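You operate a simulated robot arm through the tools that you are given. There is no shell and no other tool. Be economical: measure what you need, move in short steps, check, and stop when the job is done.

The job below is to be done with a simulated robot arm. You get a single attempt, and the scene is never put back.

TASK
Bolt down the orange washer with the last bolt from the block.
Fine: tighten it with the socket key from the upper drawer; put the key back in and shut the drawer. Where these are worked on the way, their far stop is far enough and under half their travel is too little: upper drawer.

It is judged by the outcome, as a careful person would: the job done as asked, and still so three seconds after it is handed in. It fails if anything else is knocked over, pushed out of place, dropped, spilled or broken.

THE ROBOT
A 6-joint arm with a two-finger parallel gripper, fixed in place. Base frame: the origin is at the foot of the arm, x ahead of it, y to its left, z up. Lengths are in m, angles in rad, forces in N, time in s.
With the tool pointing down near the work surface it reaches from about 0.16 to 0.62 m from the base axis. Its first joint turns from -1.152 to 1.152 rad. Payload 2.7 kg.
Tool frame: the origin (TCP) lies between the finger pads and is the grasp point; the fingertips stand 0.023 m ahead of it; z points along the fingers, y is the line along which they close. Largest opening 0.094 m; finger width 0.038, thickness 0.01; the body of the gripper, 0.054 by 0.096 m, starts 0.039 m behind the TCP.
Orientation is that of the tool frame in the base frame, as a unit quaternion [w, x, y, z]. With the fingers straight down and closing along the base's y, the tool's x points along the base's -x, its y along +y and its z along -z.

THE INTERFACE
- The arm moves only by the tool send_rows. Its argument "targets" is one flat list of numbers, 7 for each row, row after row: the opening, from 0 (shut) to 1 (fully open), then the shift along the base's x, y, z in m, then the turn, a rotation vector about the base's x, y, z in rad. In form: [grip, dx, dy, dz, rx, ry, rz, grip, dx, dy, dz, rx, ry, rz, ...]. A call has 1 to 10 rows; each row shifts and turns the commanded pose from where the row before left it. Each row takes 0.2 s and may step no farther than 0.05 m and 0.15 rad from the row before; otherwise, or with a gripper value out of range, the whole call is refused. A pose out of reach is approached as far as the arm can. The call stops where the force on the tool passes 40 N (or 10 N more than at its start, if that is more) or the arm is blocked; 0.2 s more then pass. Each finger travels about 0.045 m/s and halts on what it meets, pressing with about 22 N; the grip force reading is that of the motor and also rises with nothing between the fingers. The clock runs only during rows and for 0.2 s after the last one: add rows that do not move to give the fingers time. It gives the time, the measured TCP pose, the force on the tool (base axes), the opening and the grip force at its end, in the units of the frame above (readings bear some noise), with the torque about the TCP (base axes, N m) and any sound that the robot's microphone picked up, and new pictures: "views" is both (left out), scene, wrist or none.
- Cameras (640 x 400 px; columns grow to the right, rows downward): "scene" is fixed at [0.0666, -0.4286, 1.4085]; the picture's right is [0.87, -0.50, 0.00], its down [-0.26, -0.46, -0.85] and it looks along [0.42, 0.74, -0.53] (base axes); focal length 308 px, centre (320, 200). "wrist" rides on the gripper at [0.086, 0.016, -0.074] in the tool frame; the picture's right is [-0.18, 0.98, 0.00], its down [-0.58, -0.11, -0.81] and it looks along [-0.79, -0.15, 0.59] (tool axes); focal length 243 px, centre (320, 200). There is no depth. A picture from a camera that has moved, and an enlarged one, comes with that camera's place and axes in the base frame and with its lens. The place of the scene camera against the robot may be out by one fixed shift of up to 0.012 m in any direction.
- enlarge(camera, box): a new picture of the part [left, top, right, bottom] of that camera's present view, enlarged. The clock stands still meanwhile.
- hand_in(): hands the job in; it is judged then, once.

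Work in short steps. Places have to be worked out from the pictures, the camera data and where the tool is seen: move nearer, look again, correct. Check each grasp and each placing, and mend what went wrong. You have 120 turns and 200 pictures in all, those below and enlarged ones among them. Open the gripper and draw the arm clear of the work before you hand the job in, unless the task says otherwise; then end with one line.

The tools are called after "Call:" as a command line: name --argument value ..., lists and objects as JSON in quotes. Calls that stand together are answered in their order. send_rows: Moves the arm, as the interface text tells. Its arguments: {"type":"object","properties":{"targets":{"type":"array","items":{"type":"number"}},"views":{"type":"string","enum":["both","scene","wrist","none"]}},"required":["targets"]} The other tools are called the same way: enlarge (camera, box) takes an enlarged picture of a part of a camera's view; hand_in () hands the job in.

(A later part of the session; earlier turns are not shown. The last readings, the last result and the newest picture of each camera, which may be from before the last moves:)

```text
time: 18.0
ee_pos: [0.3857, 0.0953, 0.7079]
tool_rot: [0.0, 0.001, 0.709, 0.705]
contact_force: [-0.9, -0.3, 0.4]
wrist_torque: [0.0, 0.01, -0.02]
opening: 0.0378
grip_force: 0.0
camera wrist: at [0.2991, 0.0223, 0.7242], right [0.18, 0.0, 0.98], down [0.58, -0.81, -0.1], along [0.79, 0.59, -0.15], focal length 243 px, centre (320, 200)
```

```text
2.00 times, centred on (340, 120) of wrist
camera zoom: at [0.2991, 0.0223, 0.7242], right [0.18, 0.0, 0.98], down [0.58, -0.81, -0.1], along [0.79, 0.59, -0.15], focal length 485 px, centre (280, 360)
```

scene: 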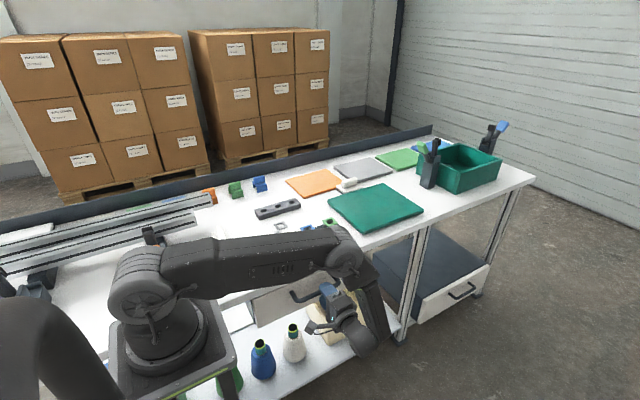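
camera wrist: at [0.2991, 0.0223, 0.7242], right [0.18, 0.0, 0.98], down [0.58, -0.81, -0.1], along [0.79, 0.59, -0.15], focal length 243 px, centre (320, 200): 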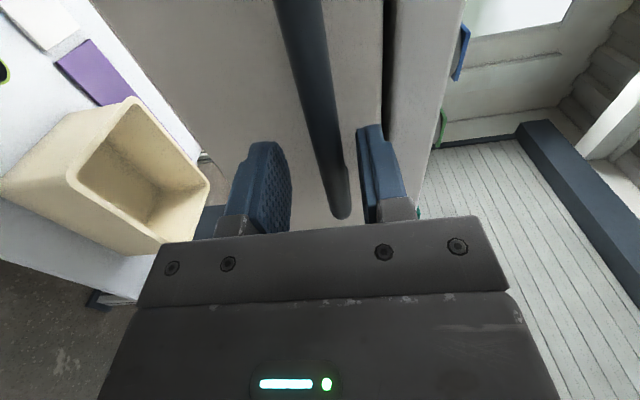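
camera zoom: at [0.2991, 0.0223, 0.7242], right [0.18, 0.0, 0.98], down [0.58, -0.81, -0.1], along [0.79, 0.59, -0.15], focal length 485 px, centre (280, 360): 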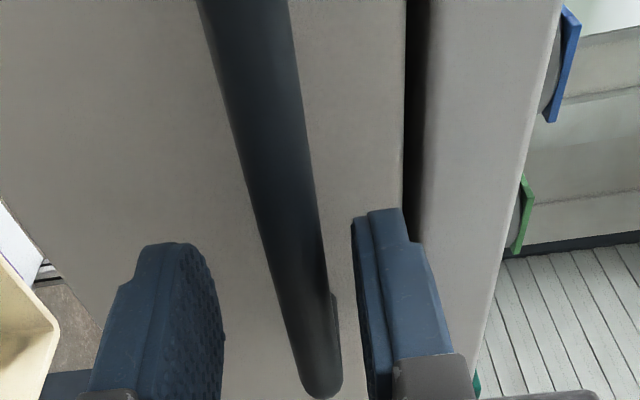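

The bar is at about z 0.712, y 0.123. I raise 3 mm, advance 28 mm and close on it.

Call:
send_rows --targets '[0.4, 0, 0.014, 0.003, 0, 0, 0, 0.4, 0, 0.014, 0, 0, 0, 0, 0, 0, 0, 0, 0, 0, 0, 0, 0, 0, 0, 0, 0, 0, 0, 0, 0, 0, 0, 0, 0]'

Call:
enlarge --camera "wrist" --box '[220, 20, 460, 220]'

```text
time: 19.2
ee_pos: [0.3863, 0.1233, 0.7126]
tool_rot: [0.0, 0.0, 0.708, 0.706]
contact_force: [-1.2, 0.7, 7.3]
wrist_torque: [-0.08, 0.3, -0.18]
opening: 0.0138
grip_force: 45.2
camera wrist: at [0.3005, 0.0503, 0.7294], right [0.18, 0.0, 0.98], down [0.58, -0.81, -0.11], along [0.79, 0.59, -0.15], focal length 243 px, centre (320, 200)
```

scene: 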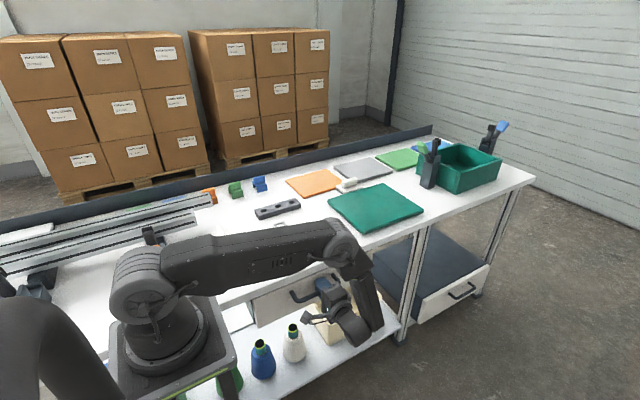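
wrist: 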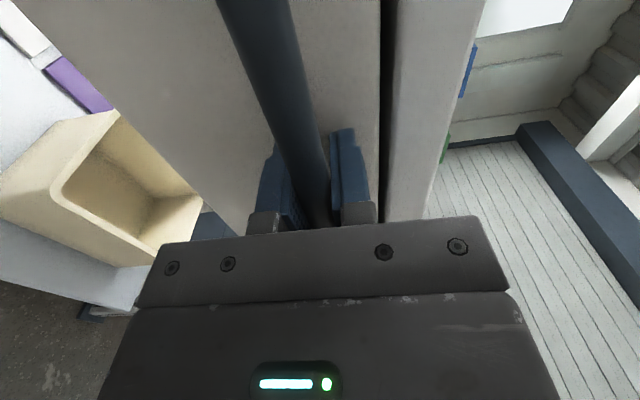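

```text
2.00 times, centred on (340, 120) of wrist
camera zoom: at [0.3005, 0.0503, 0.7294], right [0.18, 0.0, 0.98], down [0.58, -0.81, -0.11], along [0.79, 0.59, -0.15], focal length 485 px, centre (280, 360)
```

zoom: 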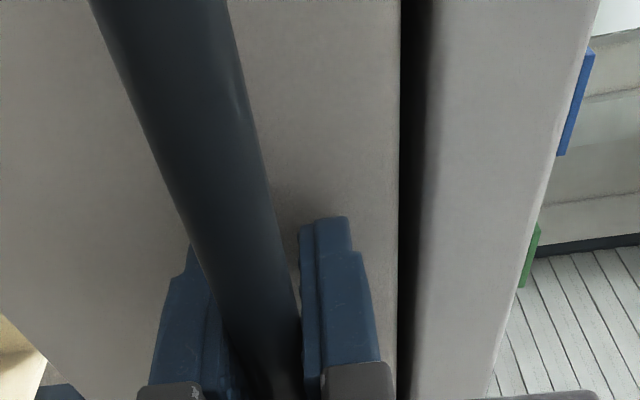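

The bar is gripped at 13.8 mm. I pull the drawer open towards -y.

Call:
send_rows --targets '[0, 0, -0.01, 0, 0, 0, 0, 0, 0, -0.02, 0, 0, 0, 0, 0, 0, -0.025, 0, 0, 0, 0, 0, 0, -0.025, 0, 0, 0, 0, 0, 0, -0.025, 0, 0, 0, 0]'

```text
time: 20.2
ee_pos: [0.3879, 0.0432, 0.7132]
tool_rot: [0.001, -0.001, 0.705, 0.709]
contact_force: [-3.4, 0.3, 3.8]
wrist_torque: [-0.09, 0.19, -0.23]
opening: 0.014
grip_force: 45.8
stopped in row 5: the force on the tool passed its limit at 41 N (the readings are from after the stop); the commanded pose is now the measured one
camera wrist: at [0.3005, -0.0289, 0.7288], right [0.18, 0.0, 0.98], down [0.58, -0.81, -0.11], along [0.79, 0.59, -0.14], focal length 243 px, centre (320, 200)
```

scene: 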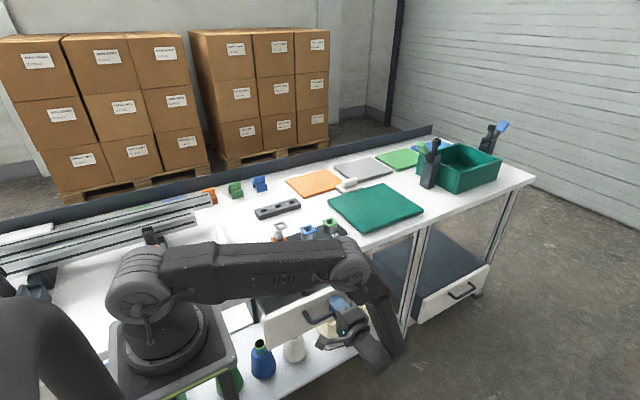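
wrist: 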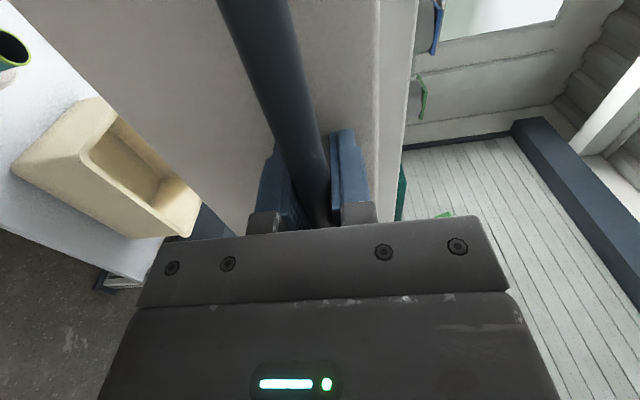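

It opened 8 cm before a force spike. I go on pulling more slowly.

Call:
send_rows --targets '[0, 0, -0.01, 0, 0, 0, 0, 0, 0, -0.015, 0, 0, 0, 0, 0, 0, -0.015, 0, 0, 0, 0, 0, 0, -0.015, 0, 0, 0, 0, 0, 0, -0.015, 0, 0, 0, 0, 0, 0, -0.015, 0, 0, 0, 0]' --views "scene"

```text
time: 21.6
ee_pos: [0.3866, -0.0422, 0.7126]
tool_rot: [0.001, 0.0, 0.706, 0.708]
contact_force: [-0.6, 0.5, -14.3]
wrist_torque: [0.04, 0.38, 0.36]
opening: 0.014
grip_force: 45.1
```

scene: 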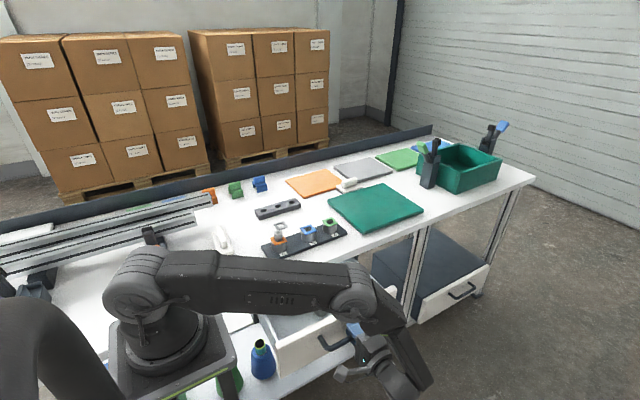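

It is open 16.5 cm; I keep on towards the stop.

Call:
send_rows --targets '[0, 0, -0.015, 0, 0, 0, 0, 0, 0, -0.015, 0, 0, 0, 0, 0, 0, -0.015, 0, 0, 0, 0, 0, 0, -0.015, 0, 0, 0, 0, 0, 0, -0.015, 0, 0, 0, 0, 0, 0, -0.015, 0, 0, 0, 0]' --views "both"

Call:
enlarge --camera "scene" --box '[220, 230, 420, 370]'

```text
time: 23.1
ee_pos: [0.3865, -0.1309, 0.7139]
tool_rot: [0.001, -0.001, 0.707, 0.707]
contact_force: [-7.6, 0.7, -17.2]
wrist_torque: [0.09, 0.17, -0.1]
opening: 0.0136
grip_force: 44.9
camera wrist: at [0.3004, -0.204, 0.729], right [0.18, 0.0, 0.98], down [0.58, -0.81, -0.11], along [0.79, 0.59, -0.15], focal length 243 px, centre (320, 200)
```

scene: 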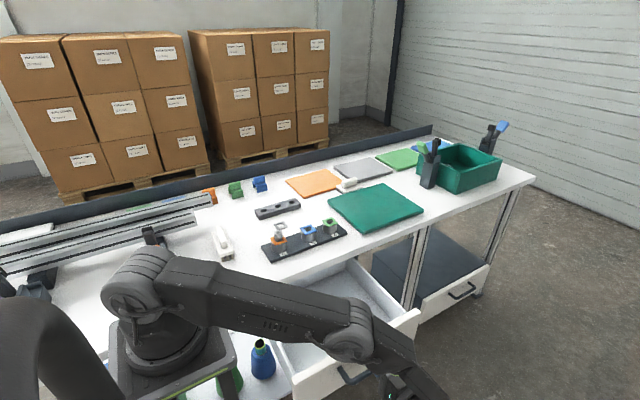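
wrist: 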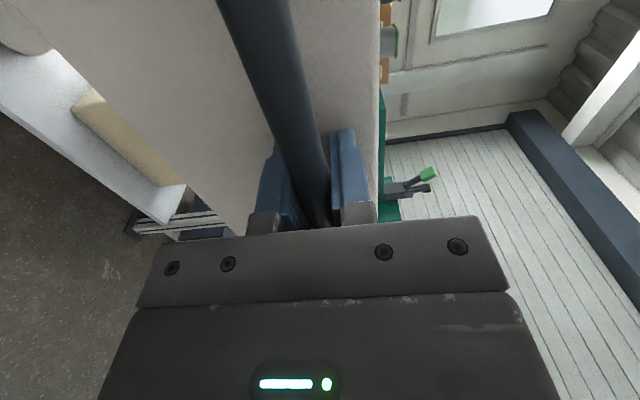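

```text
2.86 times, centred on (320, 300) of scene
camera zoom: at [0.0667, -0.4287, 1.4085], right [0.87, -0.5, 0.0], down [-0.26, -0.46, -0.85], along [0.42, 0.74, -0.53], focal length 880 px, centre (320, -86)
```

zoom: 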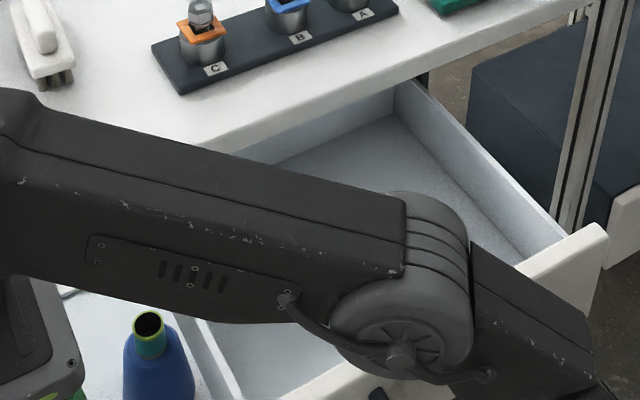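

The drawer is open about 25 cm. I release, back off and rise to look inside.

Call:
send_rows --targets '[0.4, 0, 0, 0, 0, 0, 0, 0.4, 0, 0, 0, 0, 0, 0, 0.4, 0, -0.03, 0, 0, 0, 0, 0.4, 0, -0.03, 0, 0, 0, 0, 0.4, 0, 0, 0.05, 0, 0, 0, 0.4, 0, 0, 0.05, -0.13, 0, 0, 0.4, 0, 0, 0.05, -0.13, 0, 0, 0.4, 0, 0, 0.05, -0.13, 0, 0, 0.4, 0, 0, 0.05, -0.13, 0, 0, 0.4, 0, 0, 0.05, -0.13, 0, 0]'

```text
time: 25.2
ee_pos: [0.3792, -0.1758, 1.016]
tool_rot: [0.0, -0.001, 0.896, 0.445]
contact_force: [0.7, -0.4, -0.6]
wrist_torque: [0.04, 0.0, -0.02]
opening: 0.0375
grip_force: 0.0
out of reach, approached as far as the arm can: row 4
camera wrist: at [0.2929, -0.2243, 1.0743], right [0.18, 0.59, 0.78], down [0.58, -0.71, 0.4], along [0.79, 0.38, -0.47], focal length 243 px, centre (320, 200)
```

scene: 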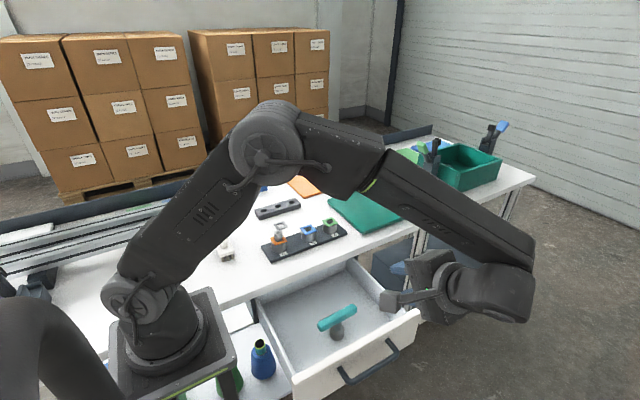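
wrist: 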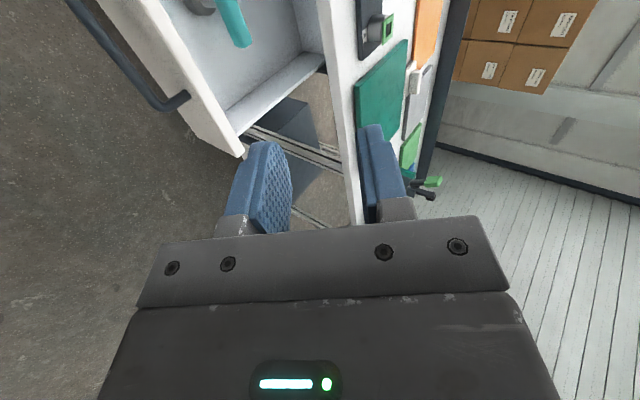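

The socket key stands in the drawer: a teal T-handle on a dark socket. I enlarge both views.

Call:
enlarge --camera "scene" --box '[290, 280, 390, 350]'

Call:
send_rows --targets '[0.6, -0.03, 0, 0, -0.14, 0, 0, 0.6, -0.03, 0.03, 0, -0.14, 0, 0, 0.6, -0.02, 0.03, 0, -0.14, 0, 0, 0.6, 0, 0.03, 0, -0.14, 0, 0, 0.6, 0, 0.03, 0, -0.14, 0, 0, 0.6, 0, 0.03, 0, -0.14, 0, 0, 0.6, 0, 0.03, 0, -0.085, 0, 0, 0.6, 0, 0, 0, 0, 0, 0]'

```text
5.71 times, centred on (340, 315) of scene
camera zoom: at [0.0666, -0.4286, 1.4085], right [0.87, -0.5, 0.0], down [-0.26, -0.46, -0.85], along [0.42, 0.74, -0.53], focal length 1760 px, centre (206, -457)
```

zoom: 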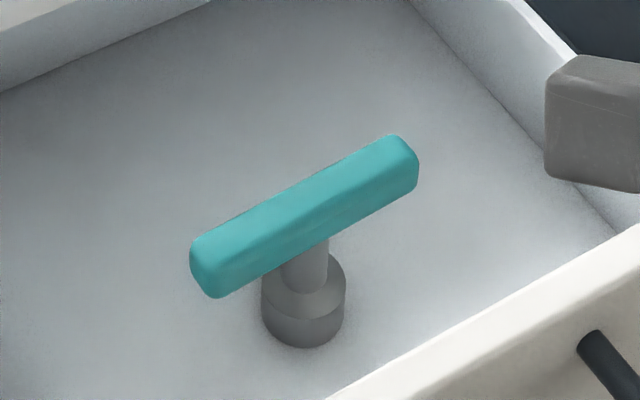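

```text
time: 27.1
ee_pos: [0.3002, 0.0028, 1.0161]
tool_rot: [0.001, -0.001, 1.0, -0.002]
contact_force: [-0.9, 0.4, 0.2]
wrist_torque: [0.01, 0.0, -0.01]
opening: 0.0566
grip_force: 0.0
camera wrist: at [0.213, 0.0209, 1.091], right [0.18, 0.98, 0.0], down [0.58, -0.1, 0.81], along [0.79, -0.15, -0.59], focal length 243 px, centre (320, 200)
```

scene: 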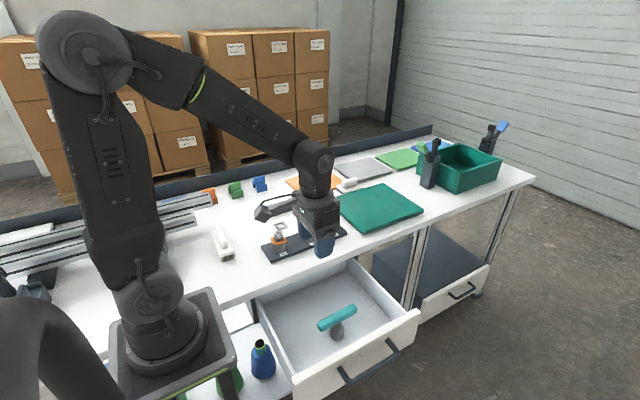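
wrist: 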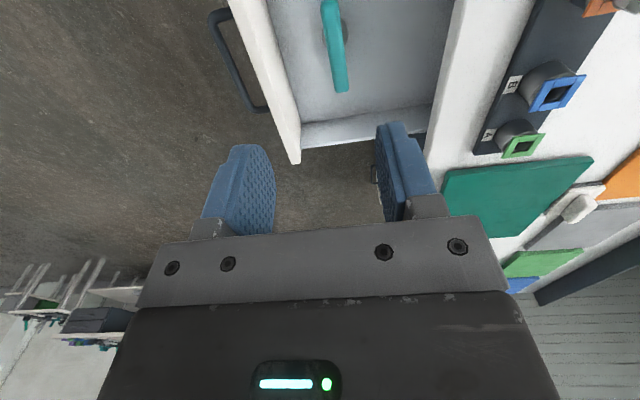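

The handle lies nearly along x, centred near (0.370, 0.013), with its top at z ≈ 0.714. I come down above it and check.

Call:
send_rows --targets '[0.6, 0.02, 0.005, -0.04, 0, 0, 0, 0.6, 0.02, 0.005, -0.045, 0, 0, 0, 0.6, 0.02, 0, -0.045, 0, 0, 0, 0.6, 0.01, 0, -0.045, 0, 0, 0.04, 0.6, 0, 0, -0.03, 0, 0, 0, 0.6, 0, 0, 0, 0, 0, 0]'

Call:
enlarge --camera "wrist" --box '[220, 0, 420, 160]'

```text
time: 28.4
ee_pos: [0.3686, 0.0125, 0.8126]
tool_rot: [0.001, -0.021, 1.0, 0.0]
contact_force: [0.9, -0.4, 0.1]
wrist_torque: [-0.03, 0.01, 0.0]
opening: 0.0564
grip_force: 0.0
camera wrist: at [0.282, 0.0265, 0.8875], right [0.14, 0.99, 0.0], down [0.58, -0.08, 0.81], along [0.8, -0.12, -0.59], focal length 243 px, centre (320, 200)
```

scene: 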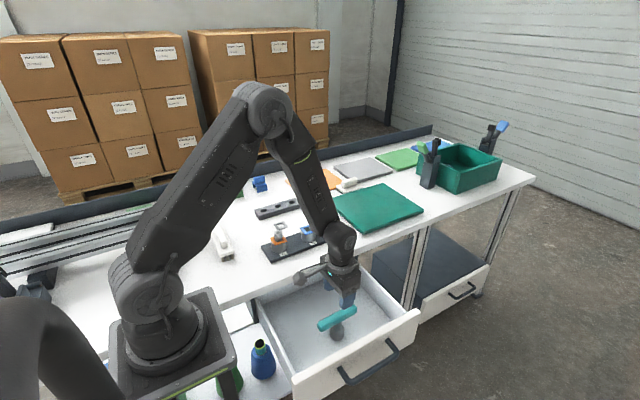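
wrist: 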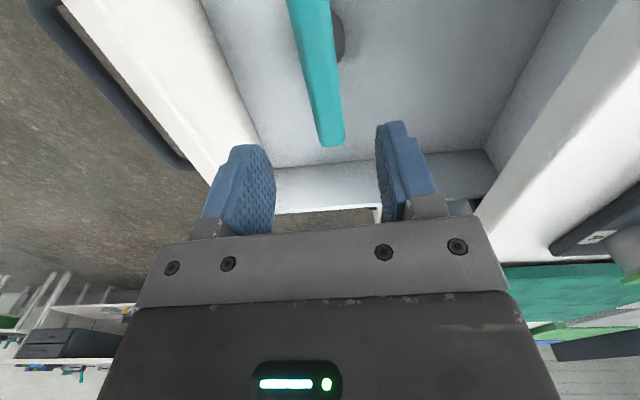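

```text
2.50 times, centred on (320, 80) of wrist
camera zoom: at [0.282, 0.0265, 0.8875], right [0.14, 0.99, 0.0], down [0.58, -0.08, 0.81], along [0.8, -0.12, -0.59], focal length 606 px, centre (320, 500)
```

zoom: 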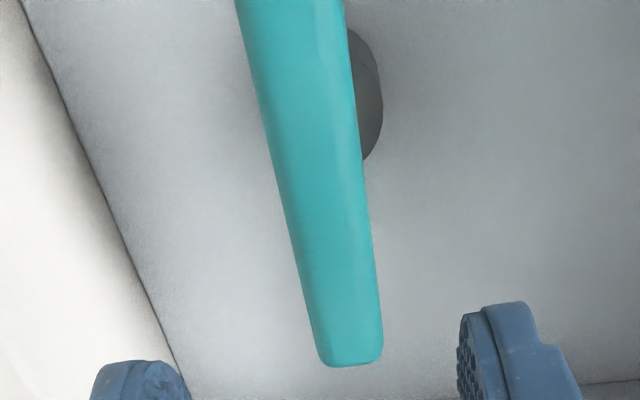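

The handle axis is at y ≈ 0.0135 and the shaft at x ≈ 0.367. I descend to grip the T-handle over its shaft and close.

Call:
send_rows --targets '[0.6, -0.001, 0.001, -0.045, 0, 0, -0.01, 0.6, 0, 0, -0.045, 0, 0, 0, 0.6, 0, 0, -0.02, 0, 0, 0, 0.6, 0, 0, 0, 0, 0, 0, 0, 0, 0, 0, 0, 0, 0, 0, 0, 0, 0, 0, 0, 0, 0, 0, 0, 0, 0, 0, 0, 0, 0, 0, 0, 0, 0, 0]'

Call:
enlarge --camera "wrist" --box '[220, 50, 420, 230]'

Call:
enlarge --camera "scene" --box '[290, 280, 390, 350]'

```text
time: 30.2
ee_pos: [0.3676, 0.0141, 0.7034]
tool_rot: [0.0, -0.016, 1.0, -0.001]
contact_force: [-0.1, -0.7, 0.4]
wrist_torque: [-0.03, -0.01, 0.0]
opening: 0.0238
grip_force: 22.0
camera wrist: at [0.2808, 0.029, 0.778], right [0.15, 0.99, 0.0], down [0.58, -0.09, 0.81], along [0.8, -0.12, -0.59], focal length 243 px, centre (320, 200)
```

scene: 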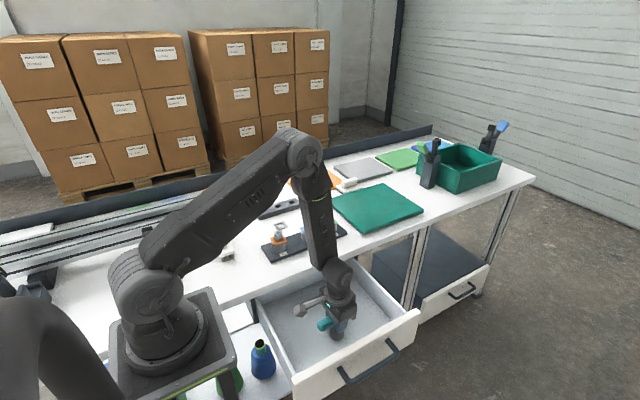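
wrist: 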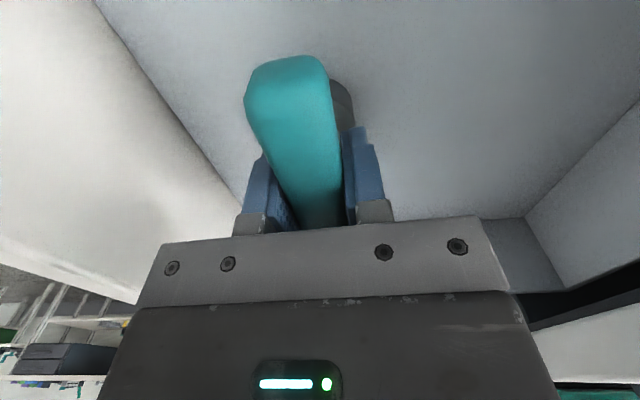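

```text
2.22 times, centred on (320, 140) of wrist
camera zoom: at [0.2808, 0.029, 0.778], right [0.15, 0.99, 0.0], down [0.58, -0.09, 0.81], along [0.8, -0.12, -0.59], focal length 539 px, centre (320, 333)
```

zoom: 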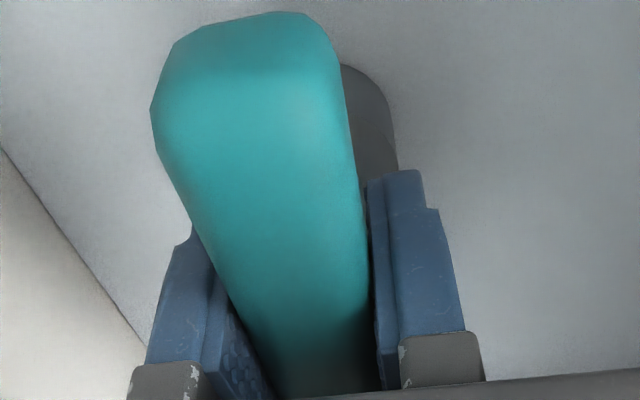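

```text
5.71 times, centred on (340, 315) of scene
camera zoom: at [0.0667, -0.4286, 1.4085], right [0.87, -0.5, 0.0], down [-0.26, -0.46, -0.85], along [0.42, 0.74, -0.53], focal length 1760 px, centre (206, -457)
```

zoom: 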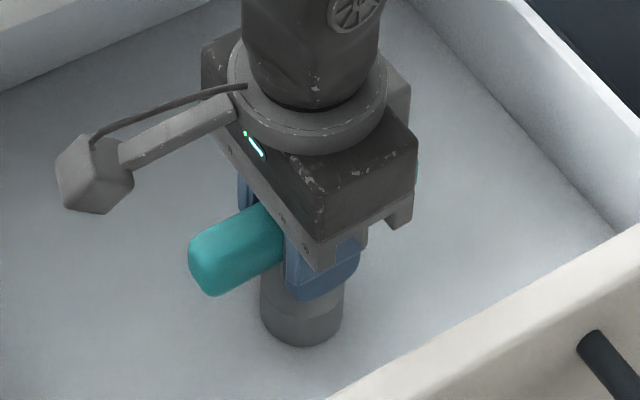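

The handle is gripped at 23.8 mm. I lift it slowly and check it from the scene.

Call:
send_rows --targets '[0, 0, 0, 0.01, 0, 0, 0, 0, 0, 0, 0.03, 0, 0, 0, 0, 0, 0, 0.04, 0, 0, 0, 0, 0, 0, 0.045, 0, 0, 0, 0, 0, 0, 0.045, 0, 0, 0, 0, 0, 0, 0.045, 0, 0, 0, 0, 0, 0, 0, 0, 0, 0]'

Call:
enlarge --camera "scene" --box '[270, 200, 390, 300]'

Call:
enlarge --camera "wrist" --box '[220, 0, 420, 180]'

```text
time: 31.9
ee_pos: [0.3689, 0.0146, 0.9154]
tool_rot: [0.0, -0.017, 1.0, 0.0]
contact_force: [-0.4, 0.2, -1.8]
wrist_torque: [-0.01, 0.05, 0.01]
opening: 0.0236
grip_force: 22.7
camera wrist: at [0.2823, 0.0292, 0.9912], right [0.15, 0.99, 0.0], down [0.58, -0.09, 0.81], along [0.8, -0.12, -0.59], focal length 243 px, centre (320, 200)
```

scene: 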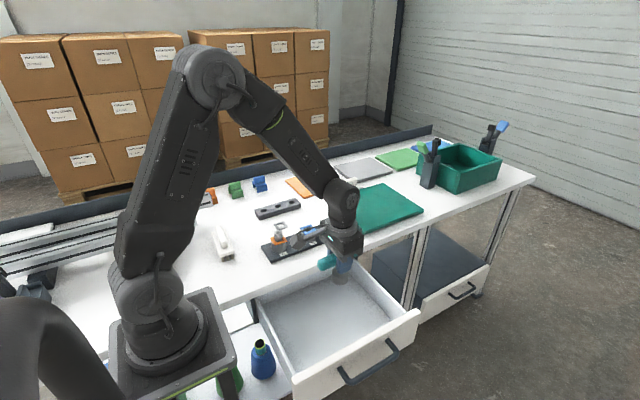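
wrist: 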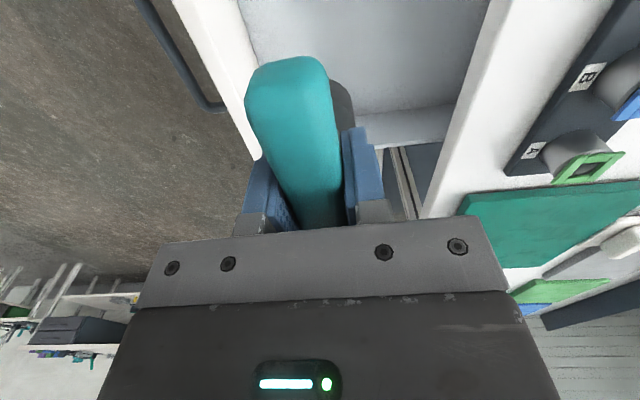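

```text
4.00 times, centred on (330, 250) of scene
camera zoom: at [0.0666, -0.4286, 1.4085], right [0.87, -0.5, 0.0], down [-0.26, -0.46, -0.85], along [0.42, 0.74, -0.53], focal length 1232 px, centre (280, 0)
```

zoom: 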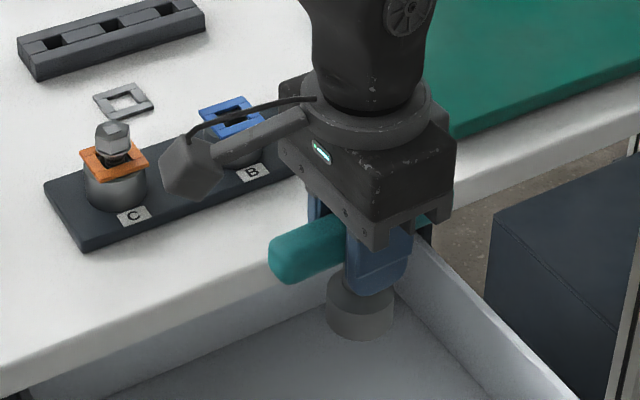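

```text
2.22 times, centred on (320, 90) of wrist
camera zoom: at [0.2823, 0.0292, 0.9912], right [0.15, 0.99, 0.0], down [0.58, -0.09, 0.81], along [0.8, -0.12, -0.59], focal length 539 px, centre (320, 444)
```

zoom: 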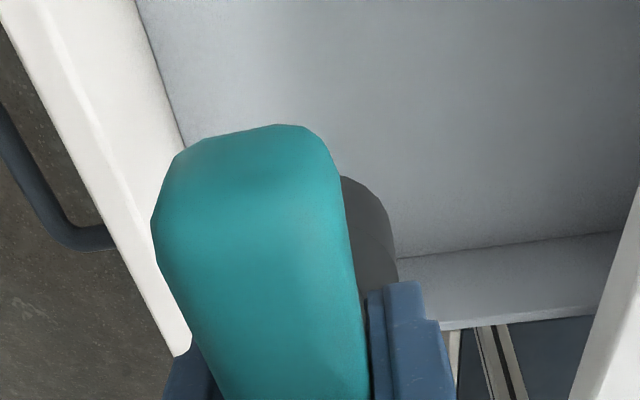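

The key is held straight, socket about 77 mm below the TCP. I carry it to above the bolt, keeping the socket over the head height.

Call:
send_rows --targets '[0, 0, 0, 0.045, 0, 0, 0, 0, -0.01, 0.045, 0, 0, 0, 0, 0, -0.01, 0.045, 0, 0, 0, 0, 0, -0.01, 0.045, 0, 0, 0, 0, 0, -0.01, 0.045, 0, 0, 0, 0, 0, -0.012, 0.045, 0, 0, 0, -0.034, 0, 0, 0.02, 0, 0, 0, 0, 0, 0, 0, 0, 0, 0, 0]'

Call:
enlarge --camera "scene" --box '[230, 190, 330, 262]'

```text
time: 33.6
ee_pos: [0.3161, 0.2609, 0.9602]
tool_rot: [0.0, 0.001, 1.0, -0.001]
contact_force: [0.9, -0.1, -2.0]
wrist_torque: [-0.02, -0.02, -0.01]
opening: 0.0235
grip_force: 22.1
camera wrist: at [0.2297, 0.2778, 1.0354], right [0.19, 0.98, 0.0], down [0.58, -0.11, 0.81], along [0.79, -0.15, -0.59], focal length 243 px, centre (320, 200)
```

scene: 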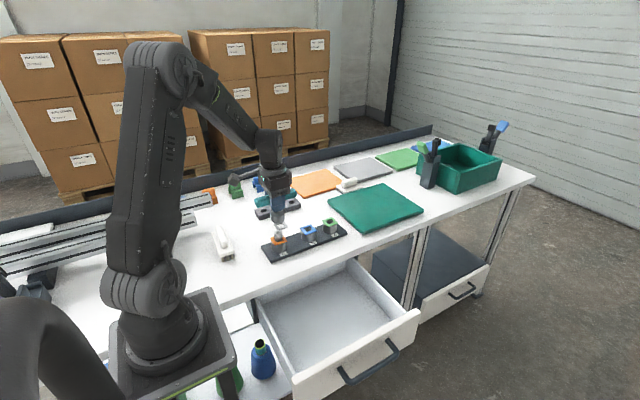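
wrist: 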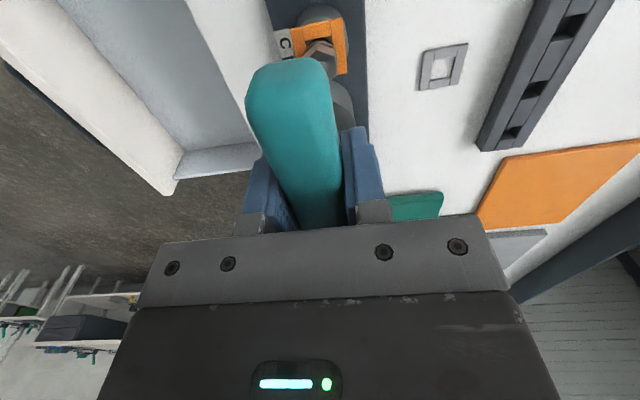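

```text
5.56 times, centred on (280, 226) of scene
camera zoom: at [0.0667, -0.4286, 1.4085], right [0.87, -0.5, 0.0], down [-0.26, -0.46, -0.85], along [0.42, 0.74, -0.53], focal length 1711 px, centre (542, 56)
```

zoom: 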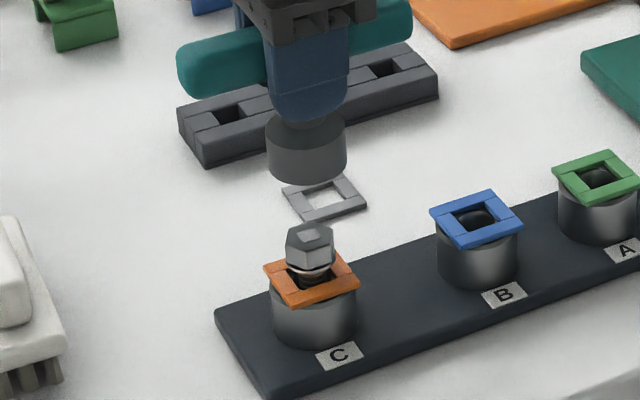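

In the scene view the socket needs to go about 3 mm towards -x and 1 mm towards -y. I correct, lower 25 mm and re-measure.

Call:
send_rows --targets '[0, -0.003, -0.001, -0.013, 0, 0, 0, 0, 0, 0, -0.012, 0, 0, 0, 0, 0, 0, 0, 0, 0, 0]' --views "none"

Call:
enlarge --camera "scene" --box '[250, 205, 310, 255]'

Call:
enlarge --camera "wrist" --box '[240, 0, 400, 140]'

```text
time: 34.5
ee_pos: [0.3135, 0.2581, 0.938]
tool_rot: [0.0, 0.001, 1.0, -0.001]
contact_force: [0.6, 0.3, -2.0]
wrist_torque: [-0.01, 0.01, -0.03]
opening: 0.0236
grip_force: 22.2
```

```text
8.00 times, centred on (280, 230) of scene
camera zoom: at [0.0667, -0.4286, 1.4085], right [0.87, -0.5, 0.0], down [-0.26, -0.46, -0.85], along [0.42, 0.74, -0.53], focal length 2464 px, centre (640, -40)
```

zoom: 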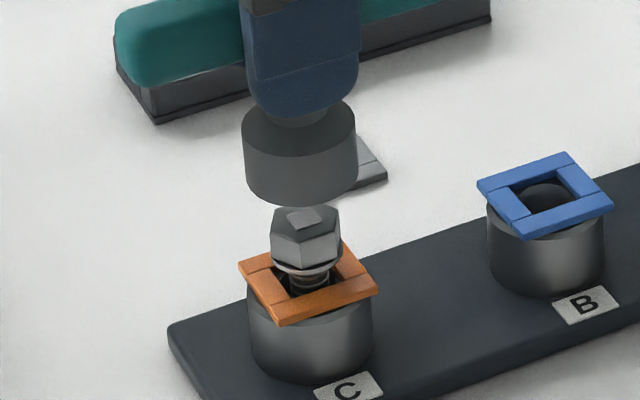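

```text
2.86 times, centred on (320, 70) of wrist
camera zoom: at [0.2269, 0.2758, 1.0115], right [0.19, 0.98, 0.0], down [0.58, -0.11, 0.81], along [0.79, -0.15, -0.59], focal length 693 px, centre (320, 571)
```

zoom: 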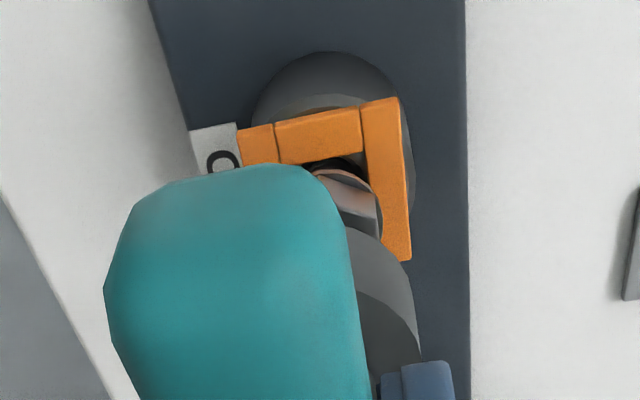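

The alignment is now within about 0.5 mm. I lower in small steps watching for contact.

Call:
send_rows --targets '[0, 0, 0, -0.006, 0, 0, 0, 0, 0, 0, -0.006, 0, 0, 0, 0, 0, 0, -0.004, 0, 0, 0, 0, 0, 0, -0.003, 0, 0, 0, 0, 0, 0, 0, 0, 0, 0]' --views "none"

Call:
enlarge --camera "scene" --box '[250, 205, 310, 255]'

```text
time: 35.6
ee_pos: [0.3112, 0.2584, 0.9171]
tool_rot: [0.0, 0.0, 1.0, -0.001]
contact_force: [0.1, 0.3, -1.7]
wrist_torque: [0.01, 0.01, -0.02]
opening: 0.0237
grip_force: 22.5
```

```text
8.00 times, centred on (280, 230) of scene
camera zoom: at [0.0667, -0.4286, 1.4085], right [0.87, -0.5, 0.0], down [-0.26, -0.46, -0.85], along [0.42, 0.74, -0.53], focal length 2464 px, centre (640, -40)
```

zoom: 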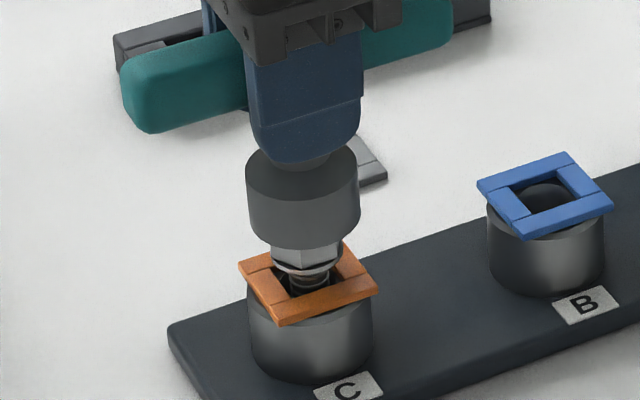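

No contact yet, and the socket already covers part of the head. I lower further.

Call:
send_rows --targets '[0, 0, 0, -0.004, 0, 0, 0, 0, 0, 0, -0.004, 0, 0, 0, 0, 0, 0, -0.004, 0, 0, 0, 0, 0, 0, 0, 0, 0, 0]' --views "none"

Call:
enlarge --camera "scene" --box '[250, 205, 310, 255]'

```text
time: 36.6
ee_pos: [0.3117, 0.259, 0.9065]
tool_rot: [0.0, 0.001, 1.0, -0.001]
contact_force: [0.1, 1.1, -1.8]
wrist_torque: [0.1, -0.01, 0.04]
opening: 0.0234
grip_force: 22.2
```

```text
8.00 times, centred on (280, 230) of scene
camera zoom: at [0.0667, -0.4286, 1.4085], right [0.87, -0.5, 0.0], down [-0.26, -0.46, -0.85], along [0.42, 0.74, -0.53], focal length 2464 px, centre (640, -40)
```

zoom: 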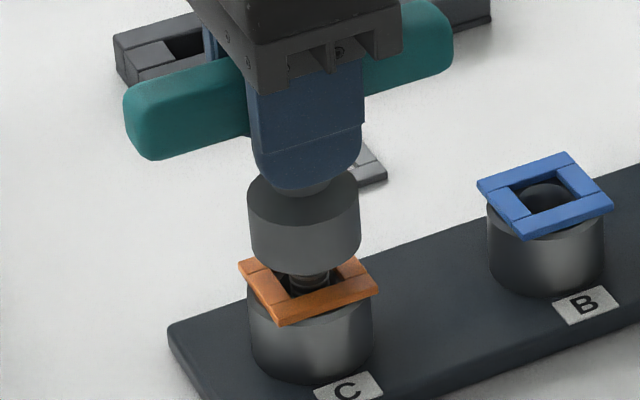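

The socket has gone over the head. I press slightly and start turning clockwise to feel for engagement.

Call:
send_rows --targets '[0, 0, 0, -0.002, 0, 0, 0, 0, 0, 0, -0.001, 0, 0, 0, 0, 0, 0, 0, 0, 0, 0]' --views "none"

Call:
send_rows --targets '[0, 0, 0, 0, 0, 0, -0.08, 0, 0, 0, 0, 0, 0, -0.08, 0, 0, 0, 0, 0, 0, -0.08]' --views "none"

```text
time: 37.5
ee_pos: [0.3131, 0.2591, 0.9033]
tool_rot: [0.0, 0.001, 1.0, 0.0]
contact_force: [-0.8, 2.9, -1.8]
wrist_torque: [0.18, 0.07, 0.01]
opening: 0.0238
grip_force: 21.8
```

```text
time: 38.2
ee_pos: [0.313, 0.2588, 0.9032]
tool_rot: [0.0, 0.121, 0.993, 0.001]
contact_force: [-0.2, 7.4, -4.0]
wrist_torque: [0.38, 0.06, 0.03]
opening: 0.0239
grip_force: 22.7
```

The rotation goes on easily, with a small +y side load. I shift y slightly and continue clockwise.

Call:
send_rows --targets '[0, 0, 0.0008, 0, 0, 0, -0.1, 0, 0, 0, 0, 0, 0, -0.1, 0, 0, 0, -0.0005, 0, 0, -0.1, 0, 0, 0, 0, 0, 0, -0.1, 0, 0, 0, -0.0005, 0, 0, -0.1]' --views "both"

Call:
enlarge --camera "scene" --box '[250, 205, 310, 255]'

```text
time: 39.5
ee_pos: [0.3129, 0.2598, 0.9031]
tool_rot: [0.001, 0.364, 0.932, 0.001]
contact_force: [-2.8, 9.5, 2.1]
wrist_torque: [0.62, 0.18, 0.06]
opening: 0.0236
grip_force: 22.3
camera wrist: at [0.2602, 0.3312, 0.9774], right [0.8, 0.6, 0.0], down [0.35, -0.47, 0.81], along [0.48, -0.65, -0.59], focal length 243 px, centre (320, 200)
```

scene: 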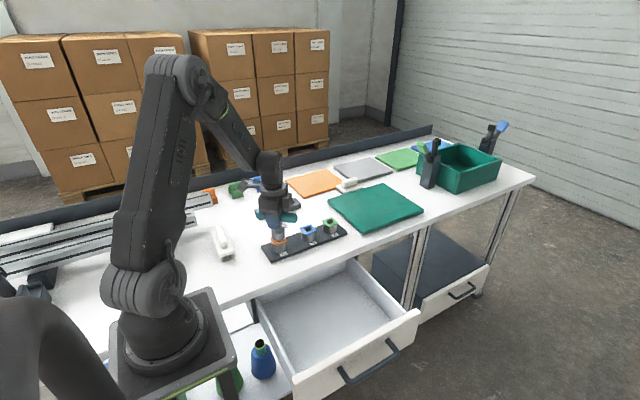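
wrist: 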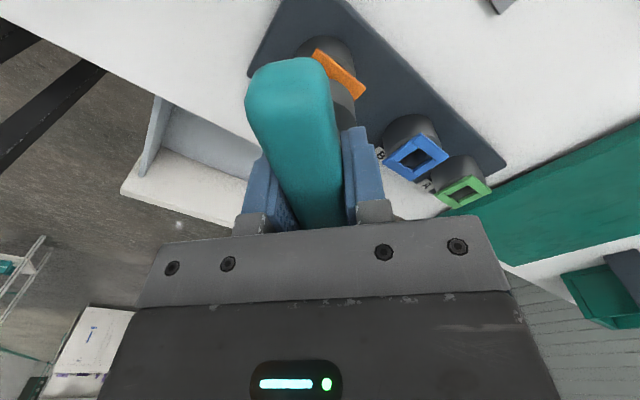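

```text
8.00 times, centred on (280, 230) of scene
camera zoom: at [0.0665, -0.4284, 1.4086], right [0.87, -0.5, 0.0], down [-0.26, -0.46, -0.85], along [0.42, 0.74, -0.53], focal length 2464 px, centre (640, -40)
```

zoom: 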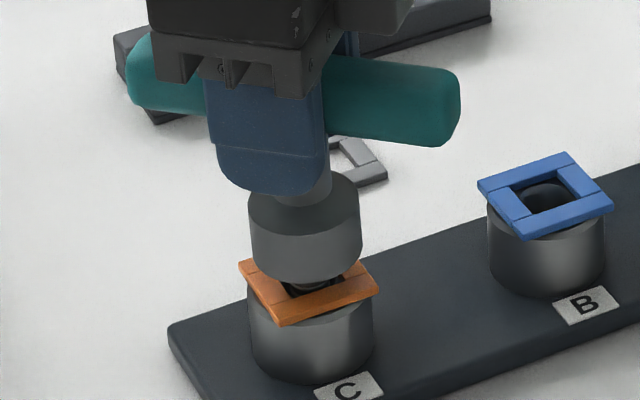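

The side load fits the socket sitting ~3 mm off the TCP along the handle, so I compensate for the orbit while turning on and pressing lightly.

Call:
send_rows --targets '[0, 0.0008, 0.0012, 0, 0, 0, 0, 0, 0.0003, 0.0002, -0.0005, 0, 0, -0.12, 0, 0.0003, 0.0002, 0, 0, 0, -0.12, 0, 0.0003, 0.0002, -0.0005, 0, 0, -0.12, 0, 0.0003, 0.0002, 0, 0, 0, -0.12, 0, 0.0003, 0.0001, -0.0005, 0, 0, -0.12]' --views "none"

Call:
enlarge --camera "scene" --box '[250, 205, 310, 255]'

```text
time: 40.9
ee_pos: [0.3159, 0.2614, 0.8998]
tool_rot: [-0.001, 0.622, 0.783, 0.0]
contact_force: [-0.6, 1.4, -2.1]
wrist_torque: [0.09, 0.08, 0.02]
opening: 0.0237
grip_force: 22.3
```

```text
8.00 times, centred on (280, 230) of scene
camera zoom: at [0.0666, -0.4286, 1.4085], right [0.87, -0.5, 0.0], down [-0.26, -0.46, -0.85], along [0.42, 0.74, -0.53], focal length 2464 px, centre (640, -40)
```

zoom: 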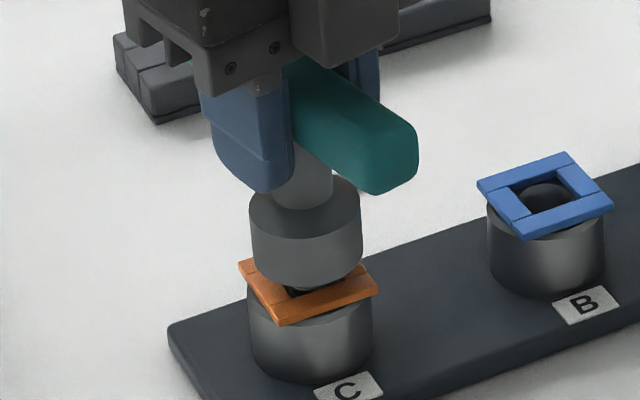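

The forces are nearly zero and the socket is getting lower. I keep turning with compensation.

Call:
send_rows --targets '[0, 0.0004, 0, -0.0006, 0, 0, -0.12, 0, 0.0004, 0, -0.0006, 0, 0, -0.12, 0, 0.0004, 0, -0.0006, 0, 0, -0.12, 0, 0.0003, 0, -0.0006, 0, 0, -0.12, 0, 0.0003, -0.0001, -0.0006, 0, 0, -0.12, 0, 0.0003, -0.0002, -0.0006, 0, 0, -0.12]' --views "none"

Call:
enlarge --camera "scene" --box '[250, 205, 310, 255]'

```text
time: 42.2
ee_pos: [0.3176, 0.262, 0.8976]
tool_rot: [-0.001, 0.858, 0.513, 0.0]
contact_force: [-7.3, -1.2, 16.7]
wrist_torque: [-0.1, 0.34, -0.01]
opening: 0.0242
grip_force: 21.8
```

```text
8.00 times, centred on (280, 230) of scene
camera zoom: at [0.0663, -0.4288, 1.4085], right [0.87, -0.5, 0.0], down [-0.26, -0.46, -0.85], along [0.42, 0.74, -0.53], focal length 2464 px, centre (640, -40)
```

zoom: 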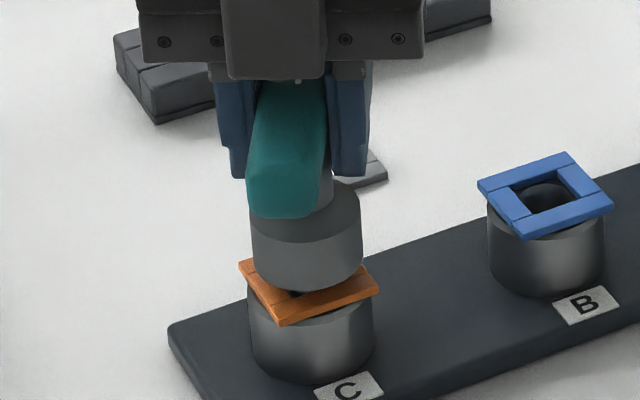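

It has been turned about 118° and the bolt goes down; 17 N of press now. I continue without more downward feed.

Call:
send_rows --targets '[0, -0.0004, -0.0002, 0, 0, 0, -0.12, 0, 0.0002, -0.0003, 0, 0, 0, -0.12, 0, 0.0002, -0.0002, 0, 0, 0, -0.12, 0, 0.0002, -0.0003, 0, 0, 0, -0.12, 0, 0.0002, -0.0003, 0, 0, 0, -0.12, 0, 0.0001, -0.0003, 0, 0, 0, -0.12]' --views "none"

Call:
enlarge --camera "scene" --box '[250, 205, 310, 255]'

```text
time: 43.0
ee_pos: [0.3441, 0.2307, 0.896]
tool_rot: [-0.02, 0.926, 0.377, 0.002]
contact_force: [-9.3, 3.2, 13.8]
wrist_torque: [0.29, 0.65, 0.16]
opening: 0.0481
grip_force: 21.8
out of reach, approached as far as the arm can: row 2, 3
stopped in row 3: the force on the tool passed its limit at 49 N (the readings are from after the stop); the commanded pose is now the measured one
```

```text
8.00 times, centred on (280, 230) of scene
camera zoom: at [0.0663, -0.4287, 1.4085], right [0.87, -0.5, 0.0], down [-0.26, -0.46, -0.85], along [0.42, 0.74, -0.53], focal length 2464 px, centre (640, -40)
```

zoom: 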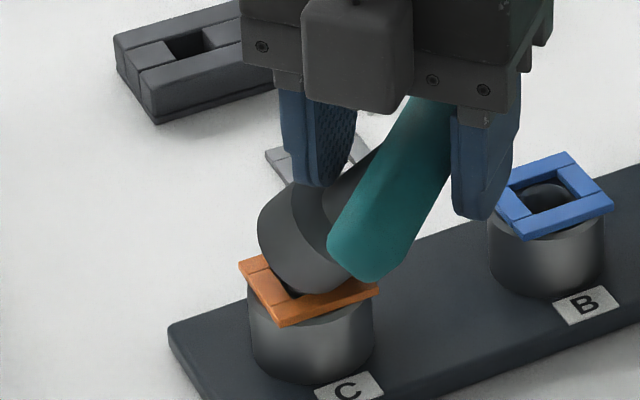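

The wrist hit its limit and the tool swung aside, so the key is now wedged, tilted, between the fingers. I look carefully before moving.

Call:
send_rows --targets '[0.5, 0, 0, 0, 0, 0, 0]'

Call:
enlarge --camera "scene" --box '[240, 190, 330, 262]'

Call:
enlarge --camera "wrist" --box '[200, 20, 440, 220]'

```text
time: 43.4
ee_pos: [0.3439, 0.2318, 0.8962]
tool_rot: [-0.02, 0.927, 0.375, 0.003]
contact_force: [-10.1, 7.1, 16.0]
wrist_torque: [0.53, 0.78, 0.15]
opening: 0.0484
grip_force: 21.7
camera wrist: at [0.4187, 0.2781, 0.9716], right [0.55, -0.83, -0.04], down [-0.49, -0.36, 0.8], along [-0.68, -0.42, -0.6], focal length 243 px, centre (320, 200)
```

scene: 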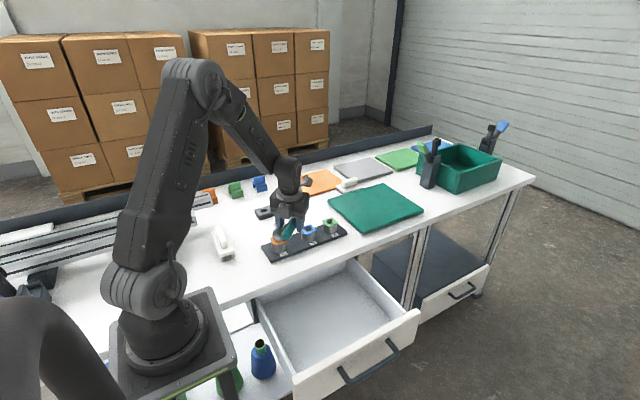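
wrist: 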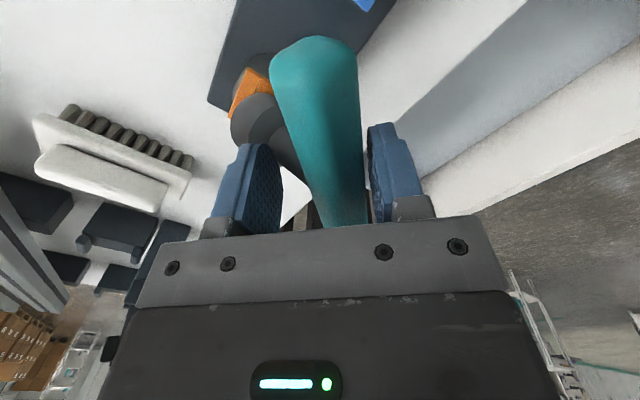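

```text
5.56 times, centred on (285, 226) of scene
camera zoom: at [0.0662, -0.4286, 1.4085], right [0.87, -0.5, 0.0], down [-0.26, -0.46, -0.85], along [0.42, 0.74, -0.53], focal length 1711 px, centre (514, 56)
```

zoom: 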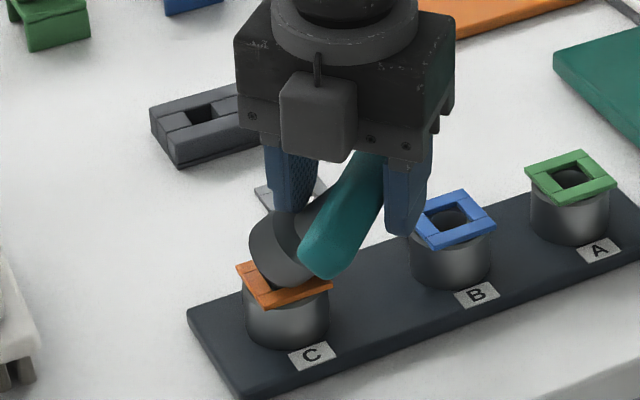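

```text
2.00 times, centred on (320, 120) of wrist
camera zoom: at [0.4187, 0.2781, 0.9716], right [0.55, -0.83, -0.04], down [-0.49, -0.36, 0.8], along [-0.68, -0.42, -0.6], focal length 485 px, centre (320, 360)
```

zoom: 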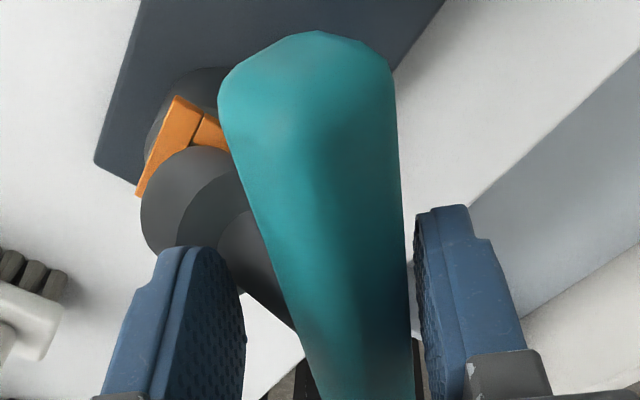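

The key has rolled about its handle but the socket is still on the bolt. I move the tool back over the bolt in small steps, so that the finger pushes the handle upright again.

Call:
send_rows --targets '[0.5, -0.005, 0.006, 0, -0.02, -0.005, 0, 0.5, -0.005, 0.006, 0, -0.019, -0.004, 0, 0.5, -0.005, 0.006, 0.001, 0, 0, 0]' --views "wrist"

Call:
enlarge --camera "scene" --box '[240, 190, 330, 262]'

```text
time: 44.2
ee_pos: [0.3435, 0.2301, 0.8965]
tool_rot: [-0.02, 0.927, 0.375, 0.004]
contact_force: [-12.7, 8.5, 21.5]
wrist_torque: [0.87, 0.97, 0.1]
opening: 0.0481
grip_force: 22.0
out of reach, approached as far as the arm can: row 1, 2, 3
camera wrist: at [0.4189, 0.2779, 0.9716], right [0.55, -0.83, -0.04], down [-0.49, -0.36, 0.8], along [-0.68, -0.42, -0.6], focal length 243 px, centre (320, 200)
```

wrist: 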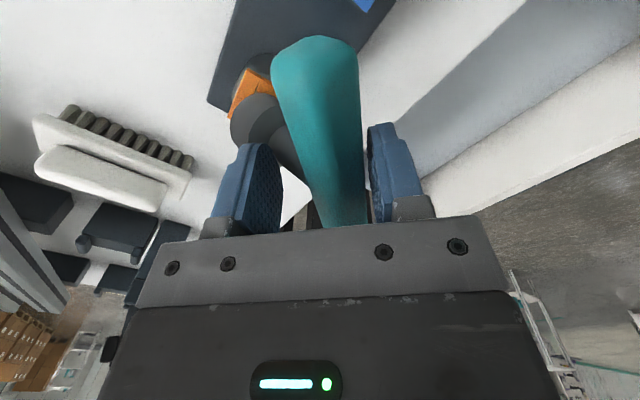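

```text
5.56 times, centred on (285, 226) of scene
camera zoom: at [0.0661, -0.4286, 1.4085], right [0.87, -0.5, 0.0], down [-0.26, -0.46, -0.85], along [0.42, 0.74, -0.53], focal length 1711 px, centre (514, 56)
```

zoom: 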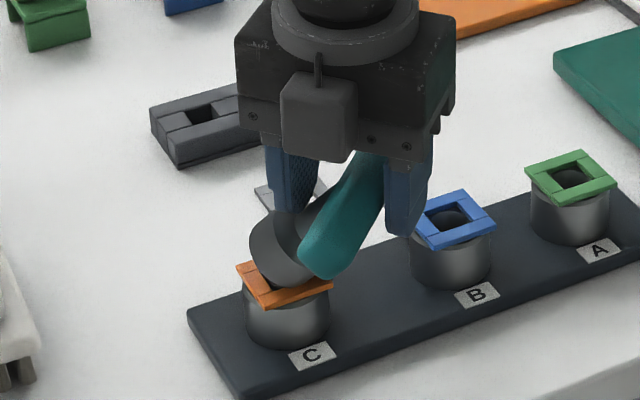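

The joint limit still blocks this: this yaw cannot be reached there. I turn back counter-clockwise a little to come off the limit.

Call:
send_rows --targets '[0.5, 0, 0, 0, 0, 0, 0.05, 0.5, 0, 0, 0, 0, 0, 0.05]' --views "none"

Call:
enlarge --camera "scene" --box '[240, 190, 330, 262]'

```text
time: 44.8
ee_pos: [0.3462, 0.2328, 0.8979]
tool_rot: [-0.001, 0.906, 0.423, 0.005]
contact_force: [1.4, 21.2, 23.4]
wrist_torque: [1.24, 0.51, -0.72]
opening: 0.0491
grip_force: 21.8
```

```text
5.56 times, centred on (285, 226) of scene
camera zoom: at [0.0664, -0.4283, 1.4086], right [0.87, -0.5, 0.0], down [-0.26, -0.46, -0.85], along [0.42, 0.74, -0.53], focal length 1711 px, centre (514, 56)
```

zoom: 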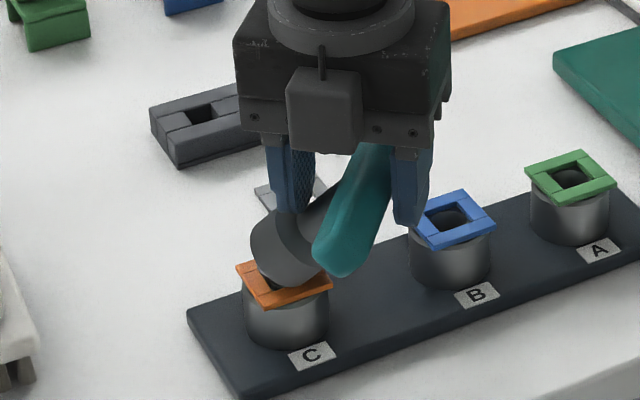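

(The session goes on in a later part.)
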